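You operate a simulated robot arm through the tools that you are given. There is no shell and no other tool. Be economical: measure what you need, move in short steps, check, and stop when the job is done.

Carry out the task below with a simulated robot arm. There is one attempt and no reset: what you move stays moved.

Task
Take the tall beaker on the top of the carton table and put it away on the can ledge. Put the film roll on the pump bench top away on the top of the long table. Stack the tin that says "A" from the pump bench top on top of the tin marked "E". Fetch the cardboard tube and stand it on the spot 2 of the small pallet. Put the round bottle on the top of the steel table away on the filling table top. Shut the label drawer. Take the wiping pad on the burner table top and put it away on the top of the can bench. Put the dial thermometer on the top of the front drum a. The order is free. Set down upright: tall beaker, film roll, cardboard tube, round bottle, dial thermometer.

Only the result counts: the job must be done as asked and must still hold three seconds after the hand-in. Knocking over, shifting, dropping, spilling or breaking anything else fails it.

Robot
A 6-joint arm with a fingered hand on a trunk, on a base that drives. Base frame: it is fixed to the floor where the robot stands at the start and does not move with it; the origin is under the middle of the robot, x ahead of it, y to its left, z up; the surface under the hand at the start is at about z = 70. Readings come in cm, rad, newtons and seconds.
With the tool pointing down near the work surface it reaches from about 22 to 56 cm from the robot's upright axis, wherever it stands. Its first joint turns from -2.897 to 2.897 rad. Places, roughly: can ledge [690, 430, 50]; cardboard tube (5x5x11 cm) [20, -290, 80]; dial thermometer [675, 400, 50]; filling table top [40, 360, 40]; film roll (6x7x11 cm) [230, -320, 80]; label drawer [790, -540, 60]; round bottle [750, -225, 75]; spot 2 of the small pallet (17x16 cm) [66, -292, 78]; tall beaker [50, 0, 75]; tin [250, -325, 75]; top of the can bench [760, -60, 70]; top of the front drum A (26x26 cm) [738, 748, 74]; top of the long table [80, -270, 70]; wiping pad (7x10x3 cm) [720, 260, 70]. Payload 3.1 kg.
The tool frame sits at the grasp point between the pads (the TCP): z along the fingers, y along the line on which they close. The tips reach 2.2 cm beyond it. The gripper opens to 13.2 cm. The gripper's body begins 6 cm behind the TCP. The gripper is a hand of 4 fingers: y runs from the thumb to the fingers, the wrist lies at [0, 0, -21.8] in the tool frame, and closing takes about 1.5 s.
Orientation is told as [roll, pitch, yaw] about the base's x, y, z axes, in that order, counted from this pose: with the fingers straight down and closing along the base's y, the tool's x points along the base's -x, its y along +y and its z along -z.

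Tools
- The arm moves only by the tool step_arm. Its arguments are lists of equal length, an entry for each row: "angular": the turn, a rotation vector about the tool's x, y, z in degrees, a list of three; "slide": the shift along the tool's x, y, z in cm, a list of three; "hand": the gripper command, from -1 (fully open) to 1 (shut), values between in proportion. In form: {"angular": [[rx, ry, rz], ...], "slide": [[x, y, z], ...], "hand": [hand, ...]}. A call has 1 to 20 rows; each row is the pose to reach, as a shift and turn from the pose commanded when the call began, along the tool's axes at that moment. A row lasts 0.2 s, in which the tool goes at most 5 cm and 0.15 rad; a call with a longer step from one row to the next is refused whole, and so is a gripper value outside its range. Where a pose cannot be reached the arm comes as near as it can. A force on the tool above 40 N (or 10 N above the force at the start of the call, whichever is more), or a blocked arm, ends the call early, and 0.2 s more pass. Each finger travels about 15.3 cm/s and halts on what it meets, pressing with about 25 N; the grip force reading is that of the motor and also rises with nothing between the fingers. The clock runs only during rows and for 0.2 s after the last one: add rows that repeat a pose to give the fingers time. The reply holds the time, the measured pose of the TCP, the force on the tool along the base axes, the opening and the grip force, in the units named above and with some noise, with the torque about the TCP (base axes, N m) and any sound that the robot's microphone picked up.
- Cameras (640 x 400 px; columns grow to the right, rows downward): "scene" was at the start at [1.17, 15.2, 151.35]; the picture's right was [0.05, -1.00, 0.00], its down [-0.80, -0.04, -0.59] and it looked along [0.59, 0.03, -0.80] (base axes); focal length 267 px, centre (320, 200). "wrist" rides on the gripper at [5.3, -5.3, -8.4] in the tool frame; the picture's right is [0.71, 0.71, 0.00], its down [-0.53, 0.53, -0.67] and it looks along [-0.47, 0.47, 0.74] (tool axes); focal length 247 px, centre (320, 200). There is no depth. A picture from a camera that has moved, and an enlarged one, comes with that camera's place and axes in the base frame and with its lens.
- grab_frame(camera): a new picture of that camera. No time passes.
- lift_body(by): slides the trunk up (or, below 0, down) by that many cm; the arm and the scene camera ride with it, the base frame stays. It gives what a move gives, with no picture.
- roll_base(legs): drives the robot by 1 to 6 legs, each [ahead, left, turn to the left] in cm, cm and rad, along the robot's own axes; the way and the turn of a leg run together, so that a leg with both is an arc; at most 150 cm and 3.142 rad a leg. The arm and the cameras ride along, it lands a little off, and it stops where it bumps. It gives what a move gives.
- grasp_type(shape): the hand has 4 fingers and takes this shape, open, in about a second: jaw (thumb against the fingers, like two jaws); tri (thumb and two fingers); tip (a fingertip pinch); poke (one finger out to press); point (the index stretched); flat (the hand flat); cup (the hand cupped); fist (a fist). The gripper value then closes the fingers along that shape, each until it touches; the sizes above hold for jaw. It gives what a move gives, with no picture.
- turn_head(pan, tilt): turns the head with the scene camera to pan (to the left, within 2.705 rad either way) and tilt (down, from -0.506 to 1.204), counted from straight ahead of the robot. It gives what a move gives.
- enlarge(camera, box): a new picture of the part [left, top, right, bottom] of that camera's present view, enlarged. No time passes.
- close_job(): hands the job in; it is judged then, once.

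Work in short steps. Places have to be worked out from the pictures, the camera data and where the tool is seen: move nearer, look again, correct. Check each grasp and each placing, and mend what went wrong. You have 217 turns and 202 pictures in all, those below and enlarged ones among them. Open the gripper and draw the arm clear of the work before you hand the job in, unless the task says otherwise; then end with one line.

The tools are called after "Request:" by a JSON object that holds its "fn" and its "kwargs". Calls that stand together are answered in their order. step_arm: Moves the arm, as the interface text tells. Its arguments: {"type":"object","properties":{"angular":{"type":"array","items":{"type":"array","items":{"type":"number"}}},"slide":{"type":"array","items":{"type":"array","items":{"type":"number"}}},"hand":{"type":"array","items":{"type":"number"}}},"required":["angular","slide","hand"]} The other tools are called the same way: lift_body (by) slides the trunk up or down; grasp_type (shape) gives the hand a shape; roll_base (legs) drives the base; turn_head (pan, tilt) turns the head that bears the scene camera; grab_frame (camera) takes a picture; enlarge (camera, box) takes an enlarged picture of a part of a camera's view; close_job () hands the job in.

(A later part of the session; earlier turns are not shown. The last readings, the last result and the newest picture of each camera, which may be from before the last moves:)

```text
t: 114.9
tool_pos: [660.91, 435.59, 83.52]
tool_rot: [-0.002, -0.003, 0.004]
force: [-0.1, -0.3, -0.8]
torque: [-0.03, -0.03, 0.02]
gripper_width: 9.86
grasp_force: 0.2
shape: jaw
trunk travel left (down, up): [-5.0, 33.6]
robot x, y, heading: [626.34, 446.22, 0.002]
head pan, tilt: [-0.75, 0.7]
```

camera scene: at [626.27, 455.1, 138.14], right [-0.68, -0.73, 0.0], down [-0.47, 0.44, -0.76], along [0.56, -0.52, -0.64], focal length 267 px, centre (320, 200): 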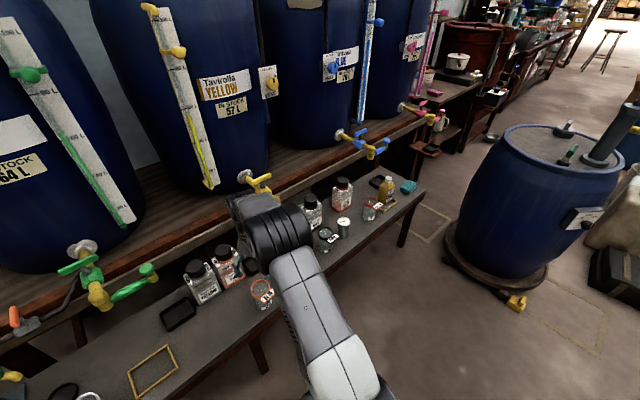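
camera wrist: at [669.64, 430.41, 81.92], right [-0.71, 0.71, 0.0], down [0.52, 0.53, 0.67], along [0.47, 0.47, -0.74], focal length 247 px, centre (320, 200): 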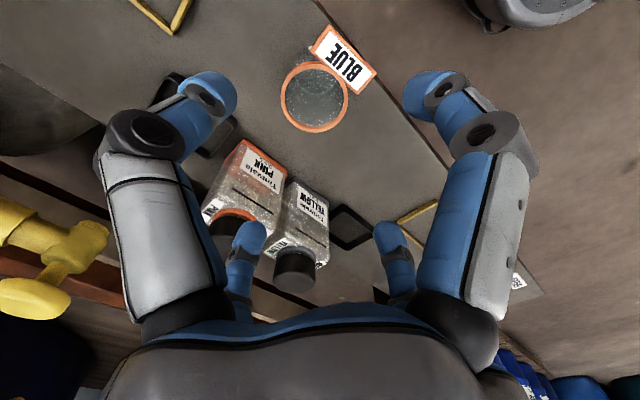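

The dial thermometer is the gray cup at about (679, 392), next to the PINK beaker (679, 403). I shift the robot right by 44 cm.

Request:
{"fn": "roll_base", "kwargs": {"legs": [[2, -44, 0]]}}

Request:
{"fn": "turn_head", "kwargs": {"pan": 0.0, "tilt": 0.9}}

Request:
{"fn": "grab_frame", "kwargs": {"camera": "scene"}}

Request:
{"fn": "grab_frame", "kwargs": {"camera": "wrist"}}

```text
t: 117.6
tool_pos: [663.07, 391.56, 83.52]
tool_rot: [-0.003, -0.003, 0.007]
force: [0.1, 0.8, -0.1]
torque: [0.01, 0.0, -0.01]
gripper_width: 9.89
grasp_force: 0.1
shape: jaw
trunk travel left (down, up): [-5.0, 33.6]
robot x, y, heading: [628.6, 401.75, 0.005]
head pan, tilt: [-0.75, 0.7]
```

```text
t: 118.7
tool_pos: [663.12, 391.58, 83.61]
tool_rot: [-0.002, -0.003, 0.005]
force: [0.2, -1.2, 0.0]
torque: [-0.03, -0.01, -0.02]
gripper_width: 9.87
grasp_force: 0.0
shape: jaw
trunk travel left (down, up): [-5.0, 33.6]
robot x, y, heading: [628.54, 401.73, 0.003]
head pan, tilt: [0.0, 0.901]
```

```text
164 pictures are left
camera scene: at [629.7, 416.7, 136.53], right [0.0, -1.0, 0.0], down [-0.78, 0.0, -0.62], along [0.62, 0.0, -0.78], focal length 267 px, centre (320, 200)
```

scene: 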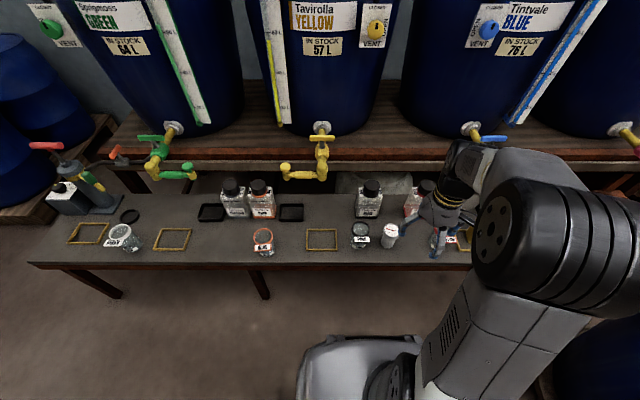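

```text
163 pictures are left
camera wrist: at [657.75, 386.29, 91.9], right [-0.71, 0.7, 0.0], down [0.52, 0.53, 0.67], along [0.47, 0.47, -0.74], focal length 247 px, centre (320, 200)
```

wrist: 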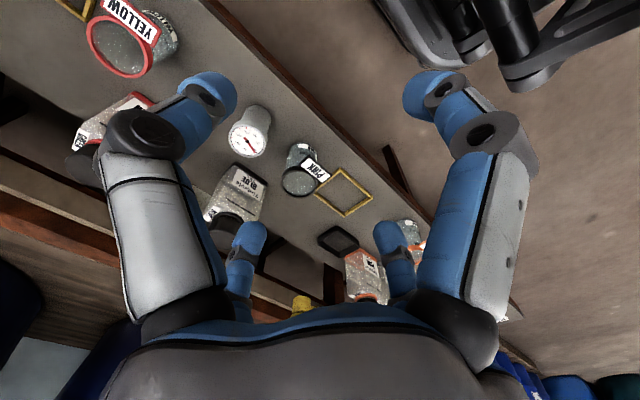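

Thermometer top at (678.5, 391.8). I turn the hand 45° so the fingers pass between neighbours and go above it.

Request:
{"fn": "step_arm", "kwargs": {"angular": [[0, 0, 7.5], [0, 0, 15], [0, 0, 22.5], [0, 0, 30], [0, 0, 37.5], [0, 0, 45], [0, 0, 45]], "slide": [[-3, 0, 0], [-6, 0, 2], [-9, 0, 4], [-12, 0, 6], [-15, 0.1, 8], [-15.4, 0.2, 10], [-15.4, 0.2, 14]], "hand": [-0.5, -0.5, -0.5, -0.5, -0.5, -0.5, -0.5]}}

Request:
{"fn": "grab_frame", "kwargs": {"camera": "wrist"}}

Request:
{"fn": "enlarge", "kwargs": {"camera": "scene", "box": [340, 160, 480, 280]}}

```text
t: 120.3
tool_pos: [678.6, 391.86, 69.54]
tool_rot: [0.001, -0.002, -0.783]
force: [0.0, -0.2, 0.8]
torque: [0.02, -0.02, 0.02]
gripper_width: 9.86
grasp_force: 0.0
shape: jaw
trunk travel left (down, up): [-5.0, 33.6]
robot x, y, heading: [628.16, 401.92, 0.006]
head pan, tilt: [0.0, 0.901]
```

```text
162 pictures are left
camera wrist: at [671.03, 391.95, 77.86], right [0.0, 1.0, 0.0], down [0.74, 0.0, 0.67], along [0.67, 0.0, -0.74], focal length 247 px, centre (320, 200)
```

wrist: 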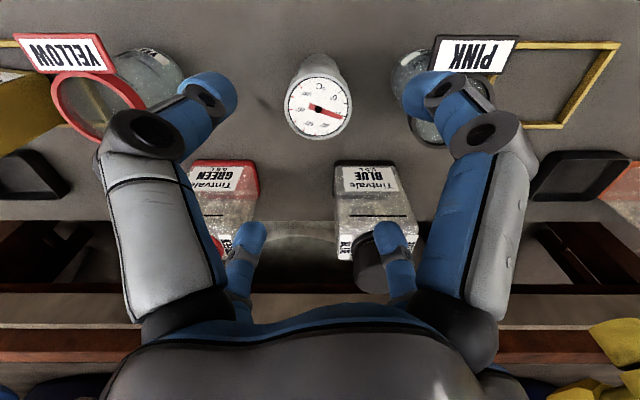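

```text
3.33 times, centred on (410, 220) of scene
camera zoom: at [629.73, 416.7, 136.52], right [0.0, -1.0, 0.0], down [-0.78, 0.0, -0.62], along [0.62, 0.0, -0.78], focal length 890 px, centre (20, 133)
```

zoom: 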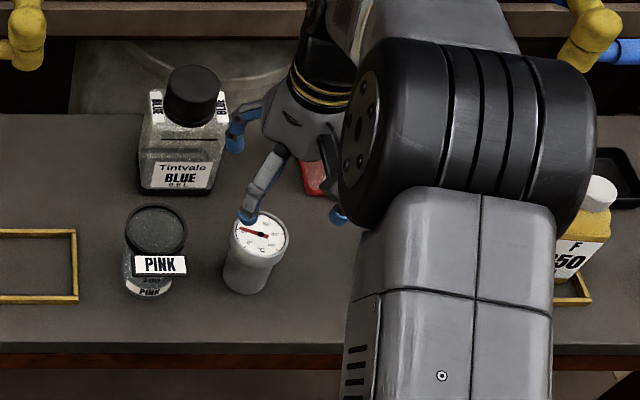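

Centre at about (679.0, 391.8). I descend with a small correction, watching the clearance to the PINK beaker.

Request:
{"fn": "step_arm", "kwargs": {"angular": [[0, 0, 0], [0, 0, 0], [0, 0, 0]], "slide": [[-0.28, 0.28, 4], [-0.28, 0.28, 7], [-0.28, 0.28, 9]], "hand": [-0.5, -0.5, -0.5]}}

Request:
{"fn": "grab_frame", "kwargs": {"camera": "wrist"}}

```text
t: 121.1
tool_pos: [679.01, 391.76, 60.52]
tool_rot: [0.002, -0.003, -0.78]
force: [0.5, 1.2, 0.1]
torque: [-0.01, 0.0, -0.01]
gripper_width: 9.86
grasp_force: 0.0
shape: jaw
trunk travel left (down, up): [-5.0, 33.6]
robot x, y, heading: [628.45, 401.94, 0.003]
head pan, tilt: [0.0, 0.901]
```

```text
160 pictures are left
camera wrist: at [671.37, 391.9, 68.9], right [0.0, 1.0, 0.0], down [0.74, 0.0, 0.67], along [0.67, 0.0, -0.74], focal length 247 px, centre (320, 200)
```

wrist: 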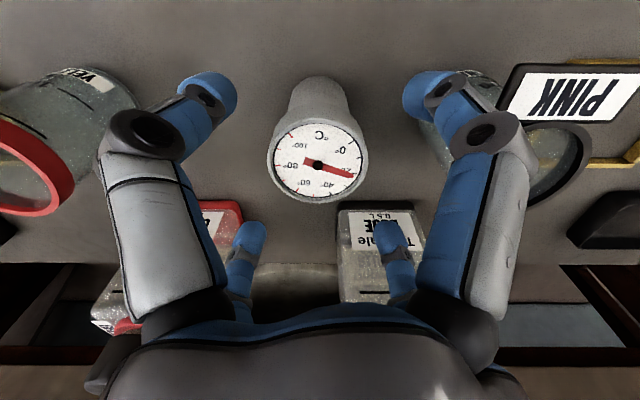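

Well centred and clear. I go down 7 cm and close.

Request:
{"fn": "step_arm", "kwargs": {"angular": [[0, 0, 0], [0, 0, 0], [0, 0, 0], [0, 0, 0], [0, 0, 0], [0, 0, 0], [0, 0, 0], [0, 0, 0], [0, 0, 0], [0, 0, 0]], "slide": [[0, 0, 3], [0, 0, 6], [0, 0, 7], [0, 0, 7], [0, 0, 7], [0, 0, 7], [0, 0, 7], [0, 0, 7], [0, 0, 7], [0, 0, 7]], "hand": [-0.5, -0.5, -0.5, 0, 0.5, 1, 1, 1, 1, 1]}}

Request:
{"fn": "grab_frame", "kwargs": {"camera": "wrist"}}

```text
t: 123.3
tool_pos: [678.98, 391.84, 53.6]
tool_rot: [0.003, -0.004, -0.78]
force: [0.0, 0.5, -0.6]
torque: [0.06, -0.02, 0.02]
gripper_width: 3.91
grasp_force: 24.9
shape: jaw
trunk travel left (down, up): [-5.0, 33.6]
robot x, y, heading: [628.55, 401.82, 0.004]
head pan, tilt: [0.0, 0.901]
```

```text
159 pictures are left
camera wrist: at [671.42, 391.84, 61.94], right [0.0, 1.0, 0.0], down [0.74, 0.0, 0.67], along [0.67, 0.0, -0.74], focal length 247 px, centre (320, 200)
```

wrist: 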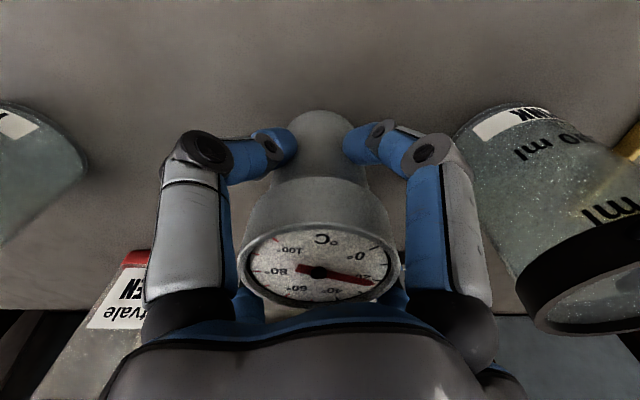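

Gripped. Lift, retract, raise the trunk and drive back to near (597, 640) to look at the drum row.

Request:
{"fn": "step_arm", "kwargs": {"angular": [[0, 0, 0], [0, 0, 0], [0, 0, 0], [0, 0, 0], [0, 0, 0], [0, 0, 0], [0, 0, 0], [0, 0, 0], [0, 0, 0], [0, 0, 0]], "slide": [[0, 0, -3], [0, 0, -7], [0, 0, -11], [0, 0, -15], [0, 0, -19], [0, 0, -23], [2.5, -2.5, -24], [5, -5, -24], [7.5, -7.5, -24], [10, -10, -24]], "hand": [1, 1, 1, 1, 1, 1, 1, 1, 1, 1]}}

Request:
{"fn": "lift_body", "kwargs": {"by": 20}}

Request:
{"fn": "roll_base", "kwargs": {"legs": [[-6, 0, 0], [0, 110, 0], [-25, 110, 0]]}}

Request:
{"fn": "turn_head", "kwargs": {"pan": 0.5, "tilt": 0.6}}

Request:
{"fn": "grab_frame", "kwargs": {"camera": "scene"}}

Request:
{"fn": "grab_frame", "kwargs": {"camera": "wrist"}}

```text
t: 125.5
tool_pos: [664.73, 391.73, 77.69]
tool_rot: [0.002, -0.006, -0.781]
force: [0.1, 0.1, -1.4]
torque: [-0.03, 0.03, 0.02]
gripper_width: 3.88
grasp_force: 25.1
shape: jaw
trunk travel left (down, up): [-5.0, 33.6]
robot x, y, heading: [628.18, 401.86, 0.003]
head pan, tilt: [0.0, 0.901]
```

```text
t: 127.7
tool_pos: [664.87, 391.65, 97.6]
tool_rot: [0.001, -0.004, -0.778]
force: [0.1, 0.1, -1.0]
torque: [-0.02, -0.04, -0.01]
gripper_width: 3.89
grasp_force: 25.0
shape: jaw
trunk travel left (down, up): [-25.0, 13.6]
robot x, y, heading: [628.38, 401.72, 0.008]
head pan, tilt: [0.0, 0.901]
```

```text
t: 139.2
tool_pos: [632.67, 611.83, 97.7]
tool_rot: [0.003, -0.003, -0.777]
force: [0.1, 0.9, -2.0]
torque: [0.02, 0.0, -0.01]
gripper_width: 3.88
grasp_force: 24.9
shape: jaw
trunk travel left (down, up): [-25.0, 13.6]
robot x, y, heading: [596.37, 621.67, 0.008]
head pan, tilt: [0.0, 0.901]
```

```text
t: 140.2
tool_pos: [632.7, 611.78, 97.72]
tool_rot: [0.001, -0.003, -0.774]
force: [-0.6, 0.7, -0.9]
torque: [0.02, 0.02, 0.0]
gripper_width: 3.89
grasp_force: 25.1
shape: jaw
trunk travel left (down, up): [-25.0, 13.6]
robot x, y, heading: [596.44, 621.68, 0.011]
head pan, tilt: [0.499, 0.6]
```

```text
158 pictures are left
camera scene: at [597.61, 640.85, 159.02], right [0.49, -0.87, 0.0], down [-0.49, -0.27, -0.82], along [0.72, 0.4, -0.57], focal length 267 px, centre (320, 200)
```

scene: 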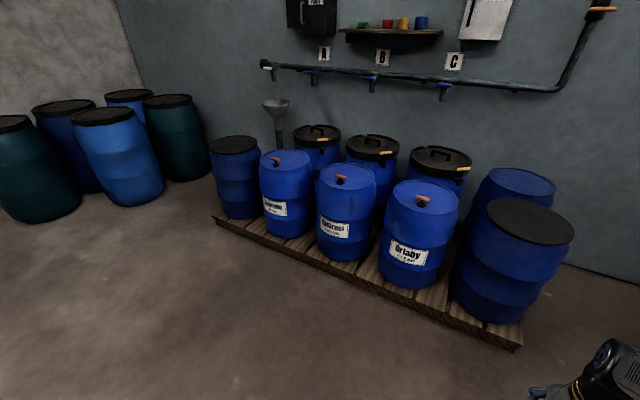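

```text
157 pictures are left
camera wrist: at [625.03, 611.84, 105.98], right [-0.01, 1.0, 0.0], down [0.74, 0.01, 0.67], along [0.67, 0.01, -0.74], focal length 247 px, centre (320, 200)
```

wrist: 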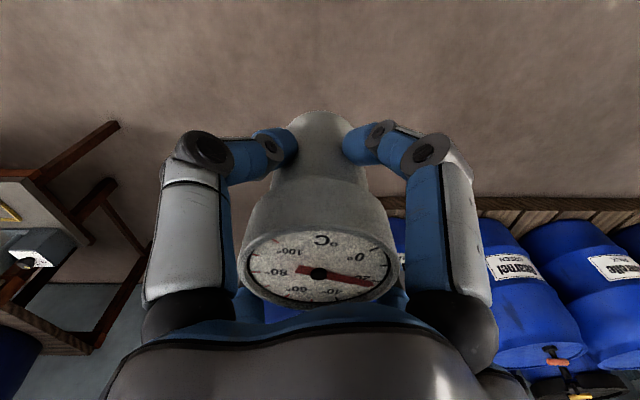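

Signs A, B, C hang over the drums; front drum A is at column 286. I enlarge it to see its lid.

Request:
{"fn": "enlarge", "kwargs": {"camera": "scene", "box": [230, 30, 480, 240]}}

Request:
{"fn": "enlarge", "kwargs": {"camera": "scene", "box": [250, 140, 320, 190]}}

```text
1.90 times, centred on (355, 135) of scene
camera zoom: at [597.61, 640.85, 159.02], right [0.49, -0.87, 0.0], down [-0.49, -0.27, -0.82], along [0.72, 0.4, -0.57], focal length 508 px, centre (253, 324)
```

zoom: 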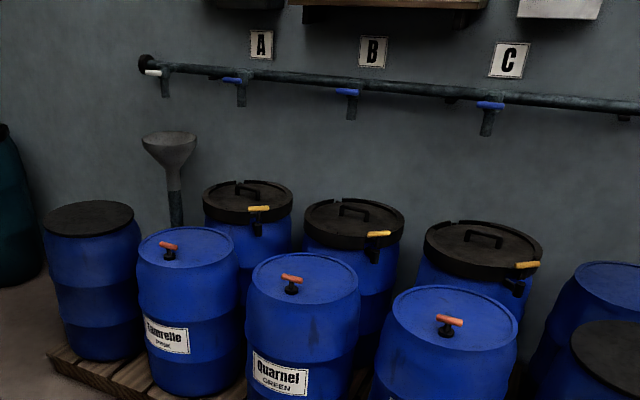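

```text
8.00 times, centred on (285, 165) of scene
camera zoom: at [597.61, 640.85, 159.02], right [0.49, -0.87, 0.0], down [-0.49, -0.27, -0.82], along [0.72, 0.4, -0.57], focal length 2136 px, centre (600, 480)
```

zoom: 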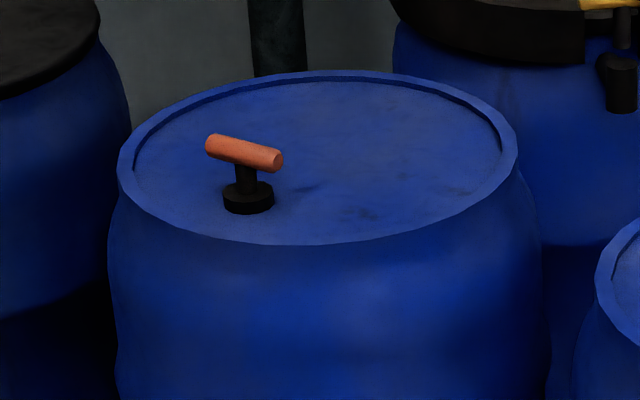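

Drum A's lid centre is ≈(737, 747), its valve at (728, 748). I need to know how far the base juts out and where the pallet edge is, so I look down.

Request:
{"fn": "turn_head", "kwargs": {"pan": 0.15, "tilt": 1.2}}

Request:
{"fn": "grab_frame", "kwargs": {"camera": "scene"}}

```text
t: 141.2
tool_pos: [632.69, 611.76, 97.59]
tool_rot: [0.002, -0.004, -0.778]
force: [0.5, 0.4, -2.1]
torque: [-0.01, 0.01, 0.02]
gripper_width: 3.87
grasp_force: 24.6
shape: jaw
trunk travel left (down, up): [-25.0, 13.6]
robot x, y, heading: [595.81, 621.99, 0.006]
head pan, tilt: [0.15, 1.201]
```

```text
154 pictures are left
camera scene: at [595.41, 637.45, 154.57], right [0.16, -0.99, 0.0], down [-0.92, -0.15, -0.36], along [0.36, 0.06, -0.93], focal length 267 px, centre (320, 200)
```

scene: 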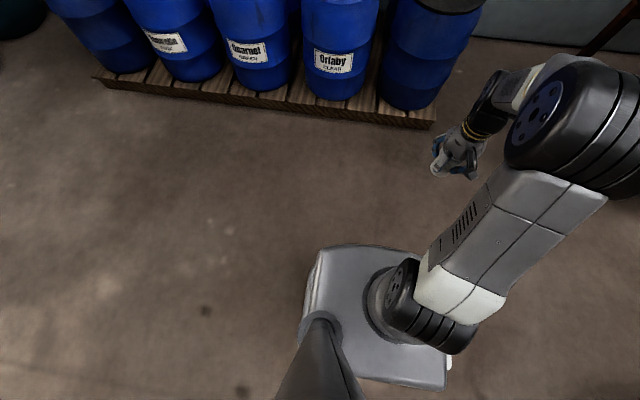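

The pallet front is at x≈717 and the base front about 24 ahead of its middle, so standing at x≈683 is safe. Drive there.

Request:
{"fn": "roll_base", "kwargs": {"legs": [[0, 117, 0], [60, 0, 0], [26, 0, 0]]}}

Request:
{"fn": "turn_head", "kwargs": {"pan": 0.0, "tilt": 0.9}}

Request:
{"fn": "grab_frame", "kwargs": {"camera": "scene"}}

Request:
{"fn": "grab_frame", "kwargs": {"camera": "wrist"}}

```text
t: 151.6
tool_pos: [717.69, 729.09, 97.59]
tool_rot: [0.003, -0.004, -0.777]
force: [0.2, -0.3, -2.3]
torque: [0.0, 0.02, 0.02]
gripper_width: 3.87
grasp_force: 25.4
shape: jaw
trunk travel left (down, up): [-25.0, 13.6]
robot x, y, heading: [681.48, 738.85, 0.009]
head pan, tilt: [0.15, 1.201]
```

```text
t: 152.4
tool_pos: [717.69, 729.05, 97.67]
tool_rot: [0.002, -0.004, -0.776]
force: [0.9, -0.1, -1.8]
torque: [-0.03, 0.02, 0.02]
gripper_width: 3.88
grasp_force: 24.9
shape: jaw
trunk travel left (down, up): [-25.0, 13.6]
robot x, y, heading: [680.75, 739.13, 0.012]
head pan, tilt: [0.0, 0.901]
```

```text
153 pictures are left
camera scene: at [682.39, 753.91, 156.54], right [0.01, -1.0, 0.0], down [-0.78, -0.01, -0.62], along [0.62, 0.01, -0.78], focal length 267 px, centre (320, 200)
```

scene: 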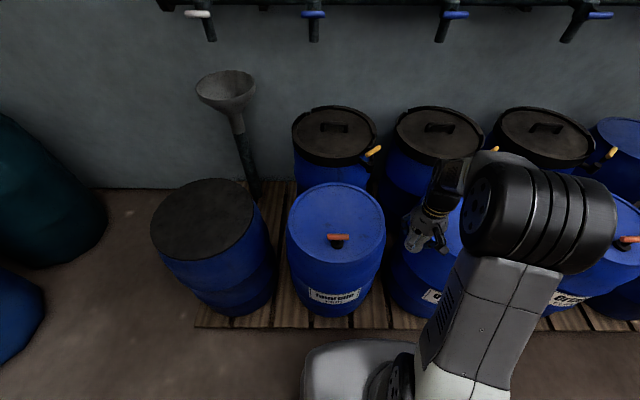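

```text
152 pictures are left
camera wrist: at [710.0, 729.11, 105.99], right [-0.01, 1.0, 0.0], down [0.74, 0.01, 0.67], along [0.67, 0.01, -0.74], focal length 247 px, centre (320, 200)
```

wrist: 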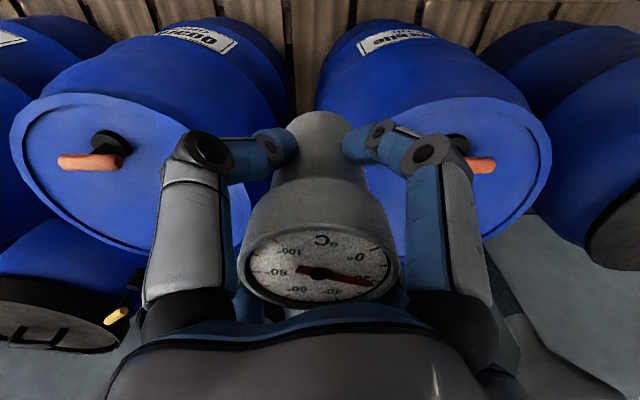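

Lid centre (737.7, 749), valve in front of it. I move the thermometer over (736.5, 739) to the right of the valve and lower it partway.

Request:
{"fn": "step_arm", "kwargs": {"angular": [[0, 0, 0], [0, 0, 0], [0, 0, 0], [0, 0, 0], [0, 0, 0], [0, 0, 0], [0, 0, 0]], "slide": [[-1.3, 4, 0], [-2.6, 8, 0], [-3.9, 12, 0], [-5.2, 16, 0], [-6.4, 20.3, 0], [-6.4, 20.3, 4], [-6.4, 20.3, 8]], "hand": [1, 1, 1, 1, 1, 1, 1]}}

Request:
{"fn": "enlarge", "kwargs": {"camera": "scene", "box": [260, 150, 460, 290]}}

Request:
{"fn": "grab_frame", "kwargs": {"camera": "wrist"}}

```text
t: 154.0
tool_pos: [736.46, 739.16, 89.64]
tool_rot: [0.001, -0.004, -0.776]
force: [0.3, -0.3, -1.7]
torque: [-0.01, -0.03, -0.01]
gripper_width: 3.86
grasp_force: 24.9
shape: jaw
trunk travel left (down, up): [-25.0, 13.6]
robot x, y, heading: [680.88, 739.06, 0.009]
head pan, tilt: [0.0, 0.901]
```

```text
2.86 times, centred on (360, 220) of scene
camera zoom: at [682.52, 753.93, 156.54], right [0.01, -1.0, 0.0], down [-0.78, -0.01, -0.62], along [0.62, 0.01, -0.78], focal length 763 px, centre (206, 143)
```

zoom: 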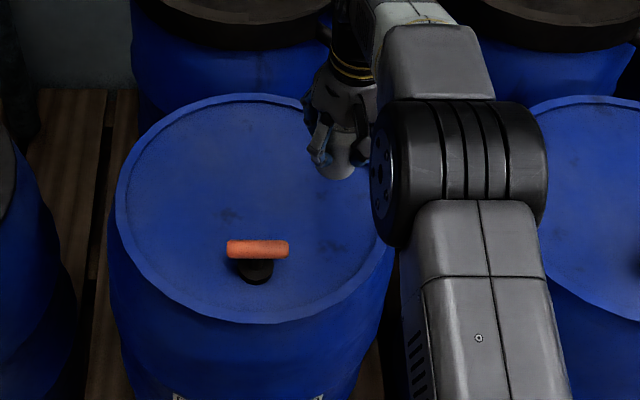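

```text
150 pictures are left
camera wrist: at [728.83, 739.17, 97.9], right [-0.01, 1.0, 0.0], down [0.74, 0.01, 0.67], along [0.67, 0.01, -0.74], focal length 247 px, centre (320, 200)
```

wrist: 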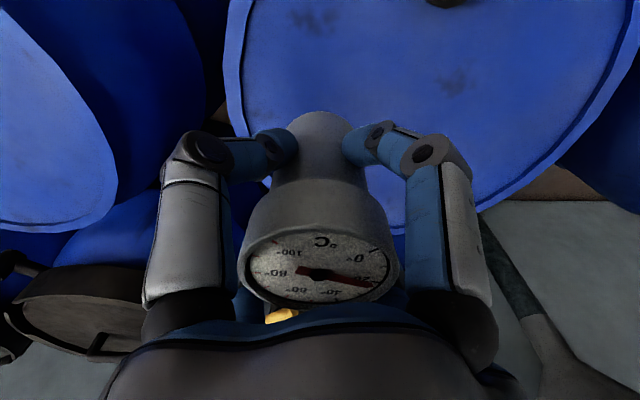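

I shift 2 cm toward the middle and lower to just above the lid.

Request:
{"fn": "step_arm", "kwargs": {"angular": [[0, 0, 0], [0, 0, 0], [0, 0, 0], [0, 0, 0], [0, 0, 0], [0, 0, 0], [0, 0, 0], [0, 0, 0], [0, 0, 0]], "slide": [[1.4, 1.4, 2], [1.4, 1.4, 5], [1.4, 1.4, 8], [1.4, 1.4, 8.4], [1.4, 1.4, 8.8], [1.4, 1.4, 9.2], [1.4, 1.4, 9.6], [1.4, 1.4, 10], [1.4, 1.4, 10.4]], "hand": [1, 1, 1, 1, 1, 1, 1, 1, 1]}}

Request:
{"fn": "enlarge", "kwargs": {"camera": "scene", "box": [260, 150, 460, 290]}}

```text
t: 156.0
tool_pos: [736.64, 741.07, 79.52]
tool_rot: [0.005, -0.007, -0.777]
force: [-0.6, 0.2, 8.7]
torque: [-0.01, -0.15, -0.04]
gripper_width: 3.89
grasp_force: 25.4
shape: jaw
trunk travel left (down, up): [-25.0, 13.6]
robot x, y, heading: [681.21, 738.77, 0.007]
head pan, tilt: [0.0, 0.901]
```

```text
2.86 times, centred on (360, 220) of scene
camera zoom: at [682.25, 753.9, 156.56], right [0.01, -1.0, 0.0], down [-0.78, -0.01, -0.62], along [0.62, 0.01, -0.78], focal length 763 px, centre (206, 143)
```

zoom: 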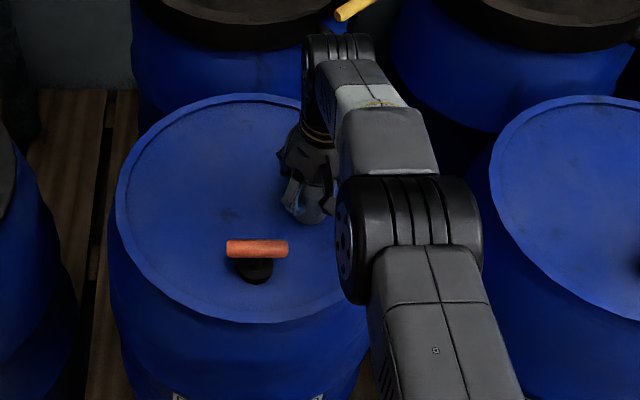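

Light contact (8.7 N). Release and rise.

Request:
{"fn": "step_arm", "kwargs": {"angular": [[0, 0, 0], [0, 0, 0], [0, 0, 0], [0, 0, 0], [0, 0, 0], [0, 0, 0], [0, 0, 0], [0, 0, 0], [0, 0, 0], [0, 0, 0], [0, 0, 0]], "slide": [[0, 0, 0], [0, 0, 0], [0, 0, 0], [0, 0, 0], [0, 0, -0.5], [0, 0, -2], [0, 0, -5], [0, 0, -9], [0, 0, -13], [0, 0, -17], [0, 0, -20]], "hand": [0.6, 0.2, -0.1, -0.3, -0.3, -0.3, -0.3, -0.3, -0.3, -0.3, -0.3]}}

Request:
{"fn": "enlarge", "kwargs": {"camera": "scene", "box": [260, 150, 460, 290]}}

Request:
{"fn": "grab_frame", "kwargs": {"camera": "wrist"}}

```text
t: 158.4
tool_pos: [736.19, 741.08, 99.33]
tool_rot: [0.001, -0.004, -0.777]
force: [-0.2, 0.0, -0.8]
torque: [-0.01, 0.0, 0.0]
gripper_width: 8.51
grasp_force: 0.0
shape: jaw
trunk travel left (down, up): [-25.0, 13.6]
robot x, y, heading: [681.32, 739.07, 0.009]
head pan, tilt: [0.0, 0.901]
```

```text
2.86 times, centred on (360, 220) of scene
camera zoom: at [682.38, 753.91, 156.55], right [0.01, -1.0, 0.0], down [-0.78, -0.01, -0.62], along [0.62, 0.01, -0.78], focal length 763 px, centre (206, 143)
```

zoom: 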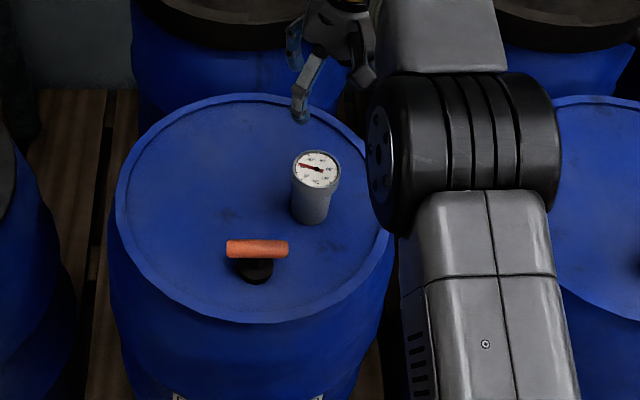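

```text
147 pictures are left
camera wrist: at [728.63, 741.03, 107.72], right [-0.01, 1.0, 0.0], down [0.74, 0.01, 0.67], along [0.67, 0.01, -0.74], focal length 247 px, centre (320, 200)
```

wrist: 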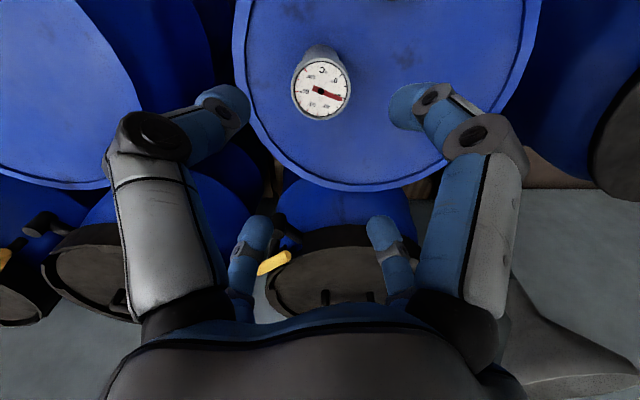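

Thermometer stands on drum A. Now I fold the arm back and turn the hand straight, then drive back round the reel.

Request:
{"fn": "step_arm", "kwargs": {"angular": [[0, 0, 0], [0, 0, -7.5], [0, 0, -15], [0, 0, -22.5], [0, 0, -30], [0, 0, -37.5], [0, 0, -44.5]], "slide": [[2, -4, 0], [4, -8, 0], [6, -12, 0], [8, -16, 0], [10, -20, 0], [10.1, -21.1, 0], [10.1, -21.1, 0]], "hand": [-0.3, -0.3, -0.3, -0.3, -0.3, -0.3, -0.3]}}

Request:
{"fn": "roll_base", "kwargs": {"legs": [[-84, -10, 0], [-110, -25, 0], [-100, -10, 0], [0, 0, 1.562], [-115, -2, 0], [-113, -3, 0]]}}

Request:
{"fn": "turn_head", "kwargs": {"pan": 2.5, "tilt": 0.5}}

Request:
{"fn": "grab_frame", "kwargs": {"camera": "scene"}}

```text
t: 160.0
tool_pos: [714.48, 732.99, 99.18]
tool_rot: [-0.002, -0.005, 0.004]
force: [-0.6, -0.2, 0.8]
torque: [0.0, -0.01, -0.01]
gripper_width: 8.52
grasp_force: 0.1
shape: jaw
trunk travel left (down, up): [-25.0, 13.6]
robot x, y, heading: [681.37, 739.4, 0.013]
head pan, tilt: [0.0, 0.901]
```

```text
t: 189.3
tool_pos: [392.44, 496.93, 99.23]
tool_rot: [0.0, -0.004, 1.536]
force: [-0.1, -0.5, 0.1]
torque: [-0.03, 0.0, 0.0]
gripper_width: 8.52
grasp_force: 0.0
shape: jaw
trunk travel left (down, up): [-25.0, 13.6]
robot x, y, heading: [385.33, 464.19, 1.542]
head pan, tilt: [0.0, 0.901]
```

```text
t: 191.6
tool_pos: [392.32, 497.05, 99.28]
tool_rot: [-0.002, -0.004, 1.534]
force: [-0.9, 0.3, 0.0]
torque: [0.03, 0.02, 0.02]
gripper_width: 8.5
grasp_force: 0.0
shape: jaw
trunk travel left (down, up): [-25.0, 13.6]
robot x, y, heading: [385.48, 464.18, 1.546]
head pan, tilt: [2.499, 0.499]
```

```text
146 pictures are left
camera scene: at [364.4, 451.3, 159.93], right [-0.78, 0.62, 0.0], down [0.3, 0.38, -0.88], along [-0.55, -0.69, -0.48], focal length 267 px, centre (320, 200)
```

scene: 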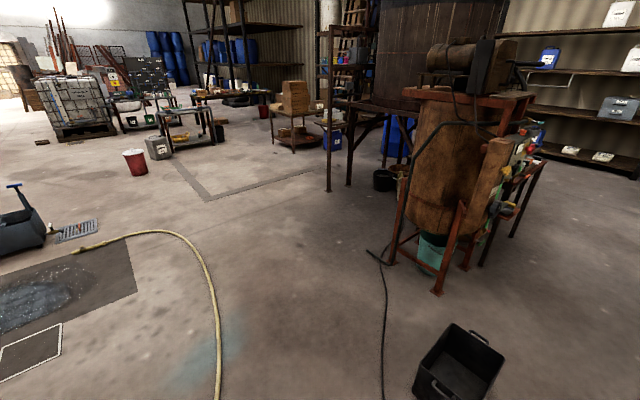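

Reverse along the corridor, then turn to face +x past the hose.

Request:
{"fn": "roll_base", "kwargs": {"legs": [[-101, 82.5, 0], [-115.6, 22, 0], [-90, 13, 0], [-110, -13, 0], [0, 0, -1.546], [105, 10, 0]]}}

Request:
{"fn": "turn_head", "kwargs": {"pan": 0.2, "tilt": 0.45}}

Request:
{"fn": "grab_frame", "kwargs": {"camera": "scene"}}

```text
t: 222.3
tool_pos: [404.3, 52.43, 99.23]
tool_rot: [-0.002, -0.005, -0.01]
force: [-0.4, -0.7, 0.0]
torque: [-0.01, -0.01, 0.0]
gripper_width: 8.54
grasp_force: 0.0
shape: jaw
trunk travel left (down, up): [-25.0, 13.6]
robot x, y, heading: [371.46, 58.68, -0.004]
head pan, tilt: [2.499, 0.499]
```

```text
t: 224.4
tool_pos: [404.35, 52.48, 99.02]
tool_rot: [-0.002, -0.004, -0.011]
force: [0.5, -0.2, -0.1]
torque: [-0.01, 0.03, 0.01]
gripper_width: 8.54
grasp_force: 0.0
shape: jaw
trunk travel left (down, up): [-25.0, 13.6]
robot x, y, heading: [371.32, 59.02, 0.001]
head pan, tilt: [0.201, 0.45]
```

```text
145 pictures are left
camera scene: at [374.0, 75.52, 160.38], right [0.2, -0.98, 0.0], down [-0.43, -0.09, -0.9], along [0.88, 0.18, -0.44], focal length 267 px, centre (320, 200)
```

scene: 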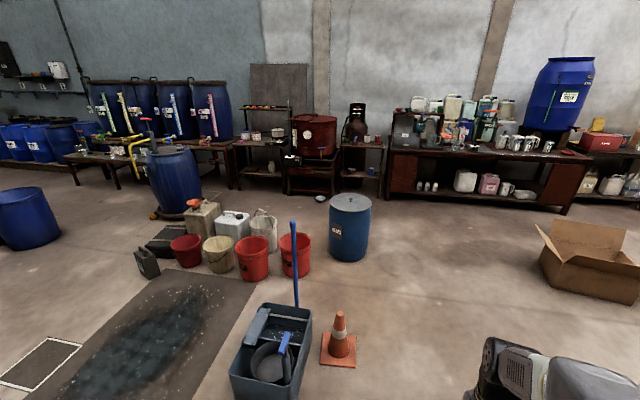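

Request:
{"fn": "enlarge", "kwargs": {"camera": "scene", "box": [130, 90, 400, 290]}}

Request:
{"fn": "enlarge", "kwargs": {"camera": "scene", "box": [215, 90, 305, 200]}}

```text
2.00 times, centred on (265, 190) of scene
camera zoom: at [374.0, 75.52, 160.38], right [0.2, -0.98, 0.0], down [-0.43, -0.09, -0.9], along [0.88, 0.18, -0.44], focal length 534 px, centre (430, 220)
```

zoom: 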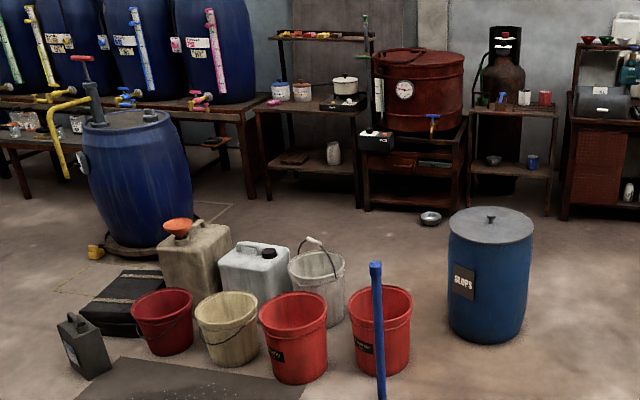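

```text
3.64 times, centred on (260, 145) of scene
camera zoom: at [374.0, 75.52, 160.38], right [0.2, -0.98, 0.0], down [-0.43, -0.09, -0.9], along [0.88, 0.18, -0.44], focal length 971 px, centre (538, 400)
```

zoom: 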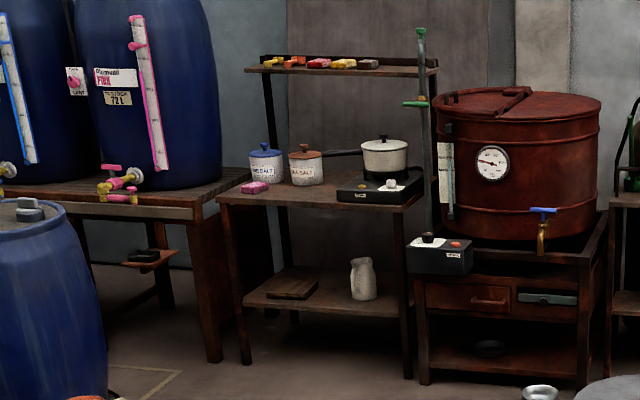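

The pad seems to be the pink block at the left front of the burner table, ≈(712, 257). The way leads right of the cone and the SLOPS drum, then along the tables' front.

Request:
{"fn": "roll_base", "kwargs": {"legs": [[70, -57, 0], [130, 0, 0], [80, 20, 0], [5, 110, 0]]}}

Request:
{"fn": "turn_head", "kwargs": {"pan": 0.9, "tilt": 0.7}}

Request:
{"fn": "grab_frame", "kwargs": {"camera": "scene"}}

```text
t: 244.5
tool_pos: [688.18, 125.42, 99.19]
tool_rot: [-0.003, -0.004, -0.008]
force: [-0.5, -0.6, 0.3]
torque: [0.01, -0.03, 0.0]
gripper_width: 8.52
grasp_force: 0.0
shape: jaw
trunk travel left (down, up): [-25.0, 13.6]
robot x, y, heading: [655.07, 131.37, 0.002]
head pan, tilt: [0.201, 0.45]
```

```text
t: 245.6
tool_pos: [688.34, 125.21, 99.25]
tool_rot: [-0.003, -0.004, -0.007]
force: [0.6, 0.0, -0.1]
torque: [-0.02, 0.04, 0.01]
gripper_width: 8.52
grasp_force: 0.1
shape: jaw
trunk travel left (down, up): [-25.0, 13.6]
robot x, y, heading: [655.06, 132.25, 0.003]
head pan, tilt: [0.901, 0.7]
```

```text
142 pictures are left
camera scene: at [654.12, 153.14, 158.16], right [0.78, -0.62, 0.0], down [-0.4, -0.51, -0.77], along [0.47, 0.6, -0.64], focal length 267 px, centre (320, 200)
```

scene: 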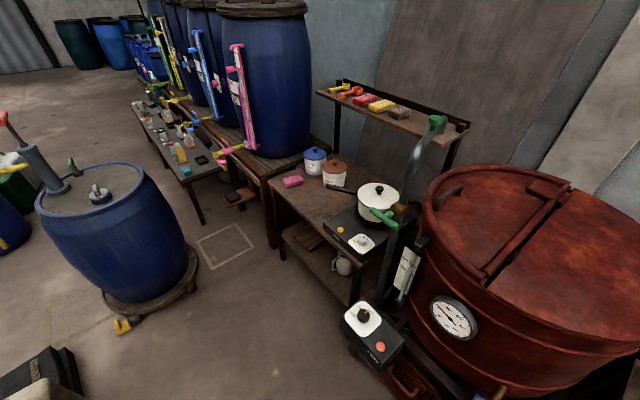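

Pad at (716.5, 257, 71). Drive to about (662, 240), then look with the wrist camera.

Request:
{"fn": "roll_base", "kwargs": {"legs": [[6, 105, 0]]}}

Request:
{"fn": "turn_head", "kwargs": {"pan": 0.2, "tilt": 0.9}}

Request:
{"fn": "grab_frame", "kwargs": {"camera": "scene"}}

Request:
{"fn": "grab_frame", "kwargs": {"camera": "wrist"}}

```text
t: 251.0
tool_pos: [693.77, 230.18, 99.22]
tool_rot: [-0.002, -0.004, -0.001]
force: [0.1, 0.3, -0.7]
torque: [0.01, 0.02, -0.02]
gripper_width: 8.52
grasp_force: 0.1
shape: jaw
trunk travel left (down, up): [-25.0, 13.6]
robot x, y, heading: [660.47, 235.94, 0.009]
head pan, tilt: [0.901, 0.7]
```

```text
t: 252.0
tool_pos: [693.62, 230.15, 99.14]
tool_rot: [-0.003, -0.004, 0.0]
force: [-0.3, -0.3, -0.6]
torque: [-0.02, -0.03, 0.0]
gripper_width: 8.53
grasp_force: 0.2
shape: jaw
trunk travel left (down, up): [-25.0, 13.6]
robot x, y, heading: [660.77, 236.2, 0.008]
head pan, tilt: [0.201, 0.901]
```

```text
141 pictures are left
camera scene: at [661.62, 252.57, 156.55], right [0.21, -0.98, 0.0], down [-0.77, -0.16, -0.62], along [0.61, 0.13, -0.78], focal length 267 px, centre (320, 200)
```

scene: 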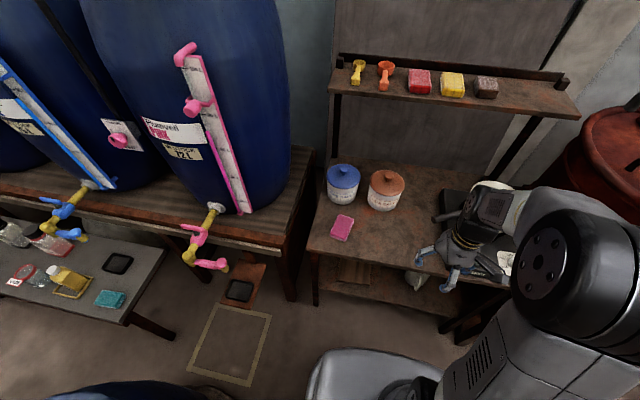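

```text
140 pictures are left
camera wrist: at [688.37, 224.93, 107.56], right [-0.71, 0.71, 0.0], down [0.52, 0.53, 0.67], along [0.48, 0.47, -0.74], focal length 247 px, centre (320, 200)
```

wrist: 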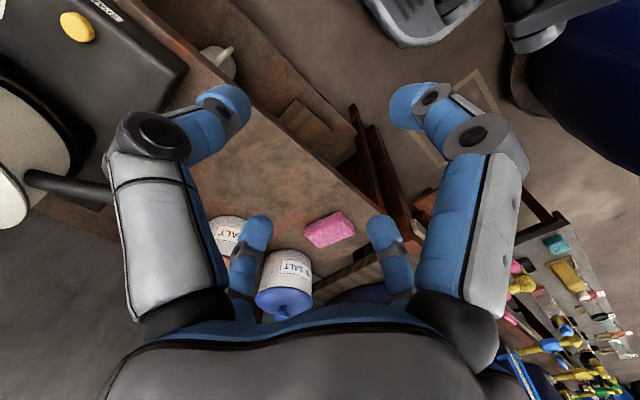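

Pad at (716.5, 255.8), just too far; I move the base 6 cm ahead and 6 cm left, then the arm above the pad.

Request:
{"fn": "roll_base", "kwargs": {"legs": [[6, 6, -0.008]]}}

Request:
{"fn": "step_arm", "kwargs": {"angular": [[0, 0, 0], [0, 0, 0], [0, 0, 0], [0, 0, 0], [0, 0, 0], [0, 0, 0]], "slide": [[-3, 3.5, 0], [-6, 7, 0], [-9, 10.5, 0], [-12, 14, 0], [-15, 17.5, 0], [-17, 19.6, 0]], "hand": [-1, -1, -1, -1, -1, -1]}}

Request:
{"fn": "grab_frame", "kwargs": {"camera": "wrist"}}

Request:
{"fn": "grab_frame", "kwargs": {"camera": "scene"}}

```text
t: 253.1
tool_pos: [699.71, 236.01, 99.2]
tool_rot: [-0.001, -0.003, -0.008]
force: [-0.6, 0.0, -0.5]
torque: [0.01, 0.01, -0.03]
gripper_width: 8.53
grasp_force: 0.1
shape: jaw
trunk travel left (down, up): [-25.0, 13.6]
robot x, y, heading: [666.38, 242.37, -0.0]
head pan, tilt: [0.201, 0.901]
```

```text
t: 254.5
tool_pos: [716.99, 255.51, 99.13]
tool_rot: [-0.002, -0.005, -0.009]
force: [0.1, 0.0, -0.1]
torque: [0.0, -0.01, -0.02]
gripper_width: 13.21
grasp_force: 0.1
shape: jaw
trunk travel left (down, up): [-25.0, 13.6]
robot x, y, heading: [666.35, 242.57, -0.001]
head pan, tilt: [0.201, 0.901]
```

```text
139 pictures are left
camera wrist: at [711.49, 250.25, 107.57], right [-0.7, 0.71, 0.0], down [0.53, 0.52, 0.67], along [0.48, 0.47, -0.74], focal length 247 px, centre (320, 200)
```

wrist: 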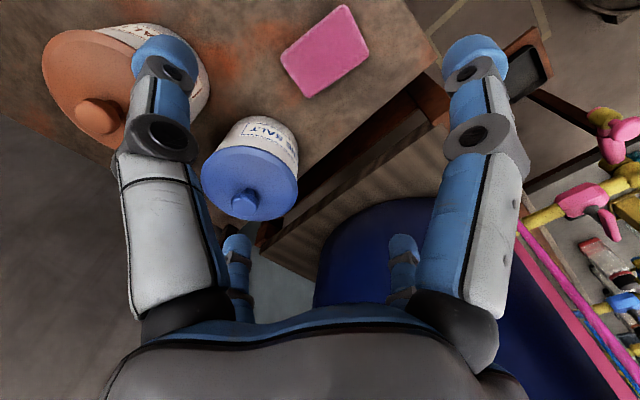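

```text
138 pictures are left
camera scene: at [667.78, 258.63, 156.54], right [0.2, -0.98, 0.0], down [-0.77, -0.16, -0.62], along [0.61, 0.12, -0.78], focal length 267 px, centre (320, 200)
```

scene: 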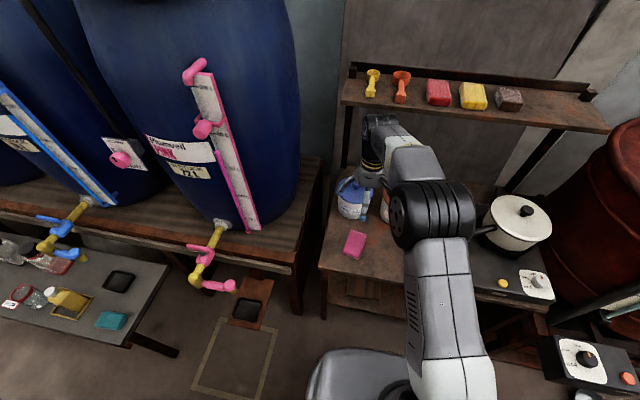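

Pad at (716.1, 255.5), its long side tilted about 12° from x. I turn the hand 12° and descend over it.

Request:
{"fn": "step_arm", "kwargs": {"angular": [[0, 0, 6], [0, 0, 12], [0, 0, 12], [0, 0, 12], [0, 0, 12], [0, 0, 12]], "slide": [[0.5, 0, 4], [0.9, 0, 8], [0.9, 0, 12], [0.9, 0, 16], [0.9, 0, 20], [0.9, 0, 22]], "hand": [-1, -1, -1, -1, -1, -1]}}

Request:
{"fn": "grab_frame", "kwargs": {"camera": "wrist"}}

```text
t: 255.9
tool_pos: [716.15, 255.37, 77.23]
tool_rot: [0.001, -0.005, -0.217]
force: [1.0, 0.9, 0.4]
torque: [0.02, 0.0, -0.01]
gripper_width: 13.17
grasp_force: 0.0
shape: jaw
trunk travel left (down, up): [-25.0, 13.6]
robot x, y, heading: [666.75, 242.06, 0.002]
head pan, tilt: [0.201, 0.901]
```

```text
137 pictures are left
camera wrist: at [709.59, 251.42, 85.63], right [-0.54, 0.84, 0.0], down [0.62, 0.4, 0.67], along [0.57, 0.36, -0.74], focal length 247 px, centre (320, 200)
```

wrist: 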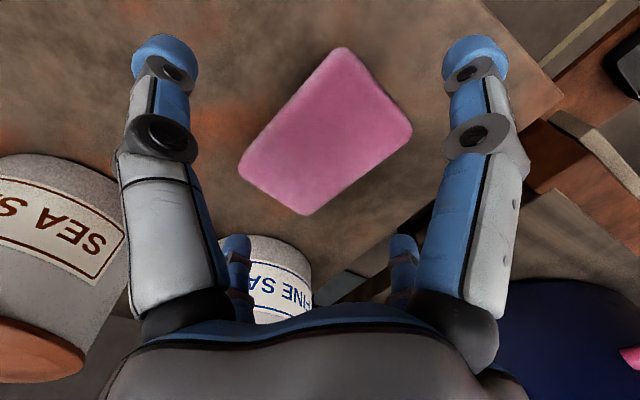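

Shift 1 cm back and descend to 73, then close.

Request:
{"fn": "step_arm", "kwargs": {"angular": [[0, 0, 0], [0, 0, 0], [0, 0, 0], [0, 0, 0], [0, 0, 0], [0, 0, 0], [0, 0, 0], [0, 0, 0], [0, 0, 0]], "slide": [[1, -0.2, 2], [1, -0.2, 4.2], [1, -0.2, 4.2], [1, -0.2, 4.2], [1, -0.2, 4.2], [1, -0.2, 4.2], [1, -0.2, 4.2], [1, -0.2, 4.2], [1, -0.2, 4.2]], "hand": [-1, -1, -1, -0.5, 0, 0.5, 1, 1, 1]}}

Request:
{"fn": "grab_frame", "kwargs": {"camera": "wrist"}}

```text
t: 257.9
tool_pos: [715.19, 255.3, 73.07]
tool_rot: [0.001, -0.003, -0.217]
force: [0.5, -0.5, -0.6]
torque: [-0.01, 0.02, -0.01]
gripper_width: 6.67
grasp_force: 25.5
shape: jaw
trunk travel left (down, up): [-25.0, 13.6]
robot x, y, heading: [666.02, 242.22, 0.002]
head pan, tilt: [0.201, 0.901]
```

```text
136 pictures are left
camera wrist: at [708.63, 251.39, 81.47], right [-0.54, 0.84, 0.0], down [0.62, 0.4, 0.67], along [0.57, 0.36, -0.74], focal length 247 px, centre (320, 200)
```

wrist: 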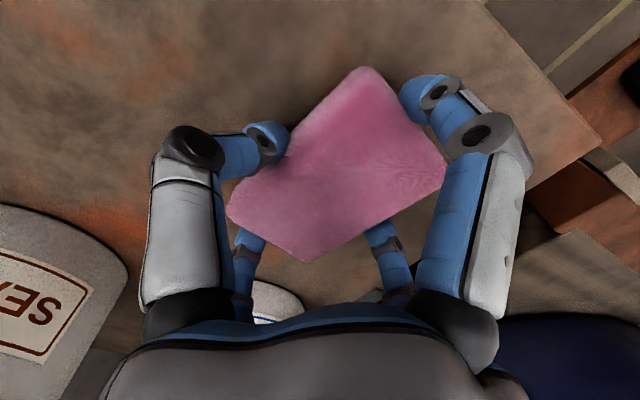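

Pad gripped at 6.7 cm. Lift and draw back.

Request:
{"fn": "step_arm", "kwargs": {"angular": [[0, 0, 0], [0, 0, 0], [0, 0, 0], [0, 0, 0], [0, 0, 0], [0, 0, 0], [0, 0, -6], [0, 0, -12], [0, 0, -12], [0, 0, -12], [0, 0, -12]], "slide": [[0, 0, -2], [0, 0, -6], [0, 0, -10], [0, 0, -14], [0, 0, -18], [0, 0, -22], [3, -3, -24], [6, -6, -24], [9, -9, -24], [12, -12.5, -24], [15, -16, -24]], "hand": [1, 1, 1, 1, 1, 1, 1, 1, 1, 1, 1]}}

Request:
{"fn": "grab_frame", "kwargs": {"camera": "wrist"}}

Request:
{"fn": "roll_base", "kwargs": {"legs": [[-9, -100, 0], [-2, -110, 0], [0, -85, 0]]}}

Request:
{"fn": "turn_head", "kwargs": {"pan": -0.1, "tilt": 0.7}}

Request:
{"fn": "grab_frame", "kwargs": {"camera": "scene"}}

```text
t: 260.3
tool_pos: [696.81, 242.92, 97.07]
tool_rot: [-0.002, -0.005, -0.009]
force: [-0.3, 0.6, -0.8]
torque: [0.0, -0.01, 0.01]
gripper_width: 6.61
grasp_force: 25.0
shape: jaw
trunk travel left (down, up): [-25.0, 13.6]
robot x, y, heading: [666.14, 242.11, 0.001]
head pan, tilt: [0.201, 0.901]
```

```text
135 pictures are left
camera wrist: at [691.29, 237.74, 105.38], right [-0.7, 0.71, 0.0], down [0.53, 0.52, 0.67], along [0.48, 0.47, -0.74], focal length 247 px, centre (320, 200)
```

wrist: 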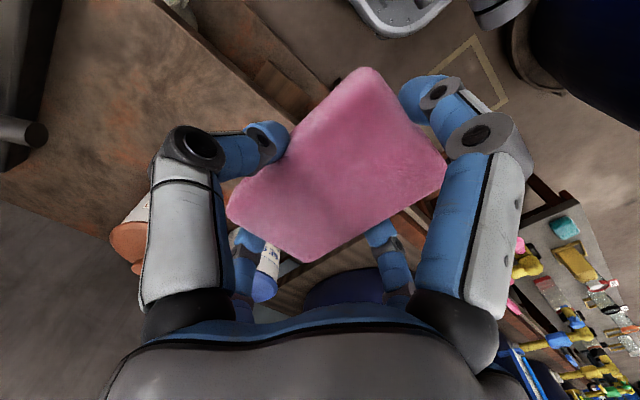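

```text
t: 274.8
tool_pos: [685.55, -51.83, 96.95]
tool_rot: [-0.001, -0.003, -0.014]
force: [0.0, -1.0, -0.8]
torque: [-0.02, -0.01, -0.05]
gripper_width: 6.61
grasp_force: 25.0
shape: jaw
trunk travel left (down, up): [-25.0, 13.6]
robot x, y, heading: [655.15, -52.54, -0.003]
head pan, tilt: [0.201, 0.901]
```

```text
t: 275.6
tool_pos: [685.4, -51.83, 96.99]
tool_rot: [-0.001, -0.003, -0.013]
force: [-0.6, 0.3, -0.6]
torque: [0.01, 0.0, 0.04]
gripper_width: 6.62
grasp_force: 25.5
shape: jaw
trunk travel left (down, up): [-25.0, 13.6]
robot x, y, heading: [654.82, -52.28, -0.007]
head pan, tilt: [-0.099, 0.7]
```

```text
134 pictures are left
camera scene: at [657.4, -38.38, 158.16], right [-0.1, -0.99, 0.0], down [-0.64, 0.07, -0.76], along [0.76, -0.08, -0.64], focal length 267 px, centre (320, 200)
```

scene: 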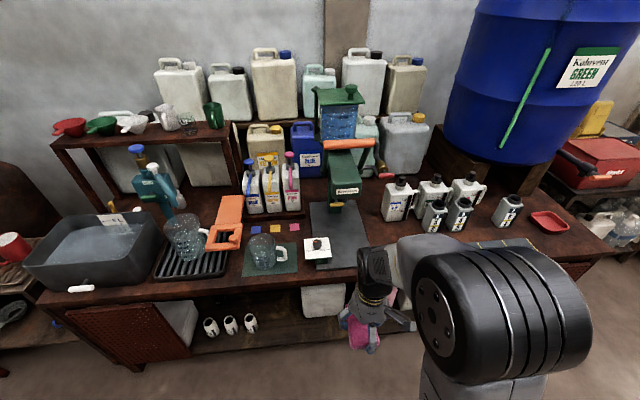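

The bench is crowded; the arm hides its right front part. I roll right by 45 cm and look again.

Request:
{"fn": "roll_base", "kwargs": {"legs": [[0, -45, 0.007]]}}

Request:
{"fn": "turn_head", "kwargs": {"pan": 0.25, "tilt": 0.75}}

Request:
{"fn": "grab_frame", "kwargs": {"camera": "scene"}}

Request:
{"fn": "enlarge", "kwargs": {"camera": "scene", "box": [260, 130, 460, 280]}}

```text
t: 278.4
tool_pos: [685.48, -96.58, 97.03]
tool_rot: [0.001, -0.004, -0.001]
force: [-0.8, 0.8, -0.3]
torque: [0.01, 0.02, 0.05]
gripper_width: 6.65
grasp_force: 24.9
shape: jaw
trunk travel left (down, up): [-25.0, 13.6]
robot x, y, heading: [654.8, -97.51, 0.003]
head pan, tilt: [-0.099, 0.7]
```

```text
t: 279.2
tool_pos: [685.46, -96.63, 97.0]
tool_rot: [-0.003, -0.003, -0.003]
force: [0.4, -0.9, -0.4]
torque: [-0.03, 0.02, 0.01]
gripper_width: 6.64
grasp_force: 25.4
shape: jaw
trunk travel left (down, up): [-25.0, 13.6]
robot x, y, heading: [655.17, -97.24, 0.008]
head pan, tilt: [0.25, 0.75]
```

```text
133 pictures are left
camera scene: at [656.84, -80.49, 157.74], right [0.25, -0.97, 0.0], down [-0.66, -0.17, -0.73], along [0.71, 0.18, -0.68], focal length 267 px, centre (320, 200)
```

scene: 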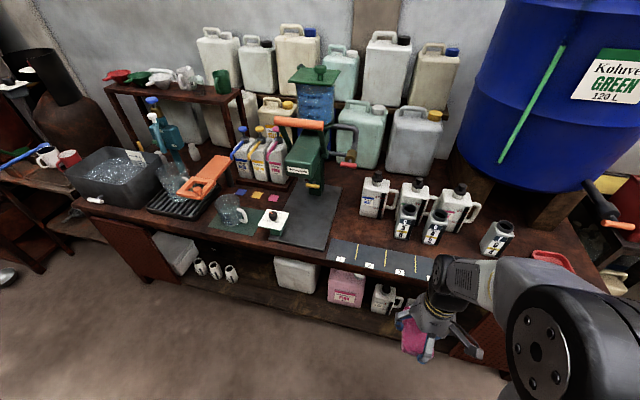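

```text
2.67 times, centred on (360, 205) of scene
camera zoom: at [656.84, -80.49, 157.74], right [0.25, -0.97, 0.0], down [-0.66, -0.17, -0.73], along [0.71, 0.18, -0.68], focal length 712 px, centre (213, 187)
```

zoom: 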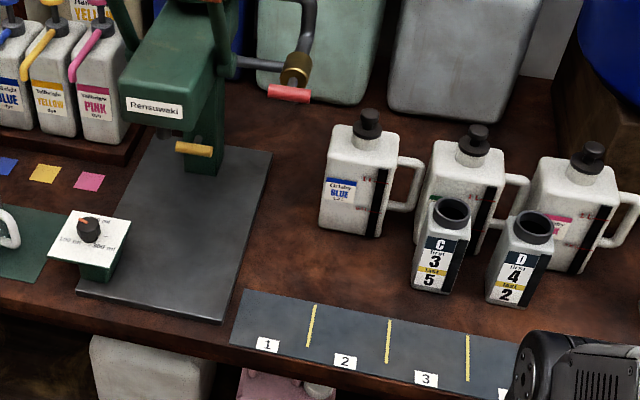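

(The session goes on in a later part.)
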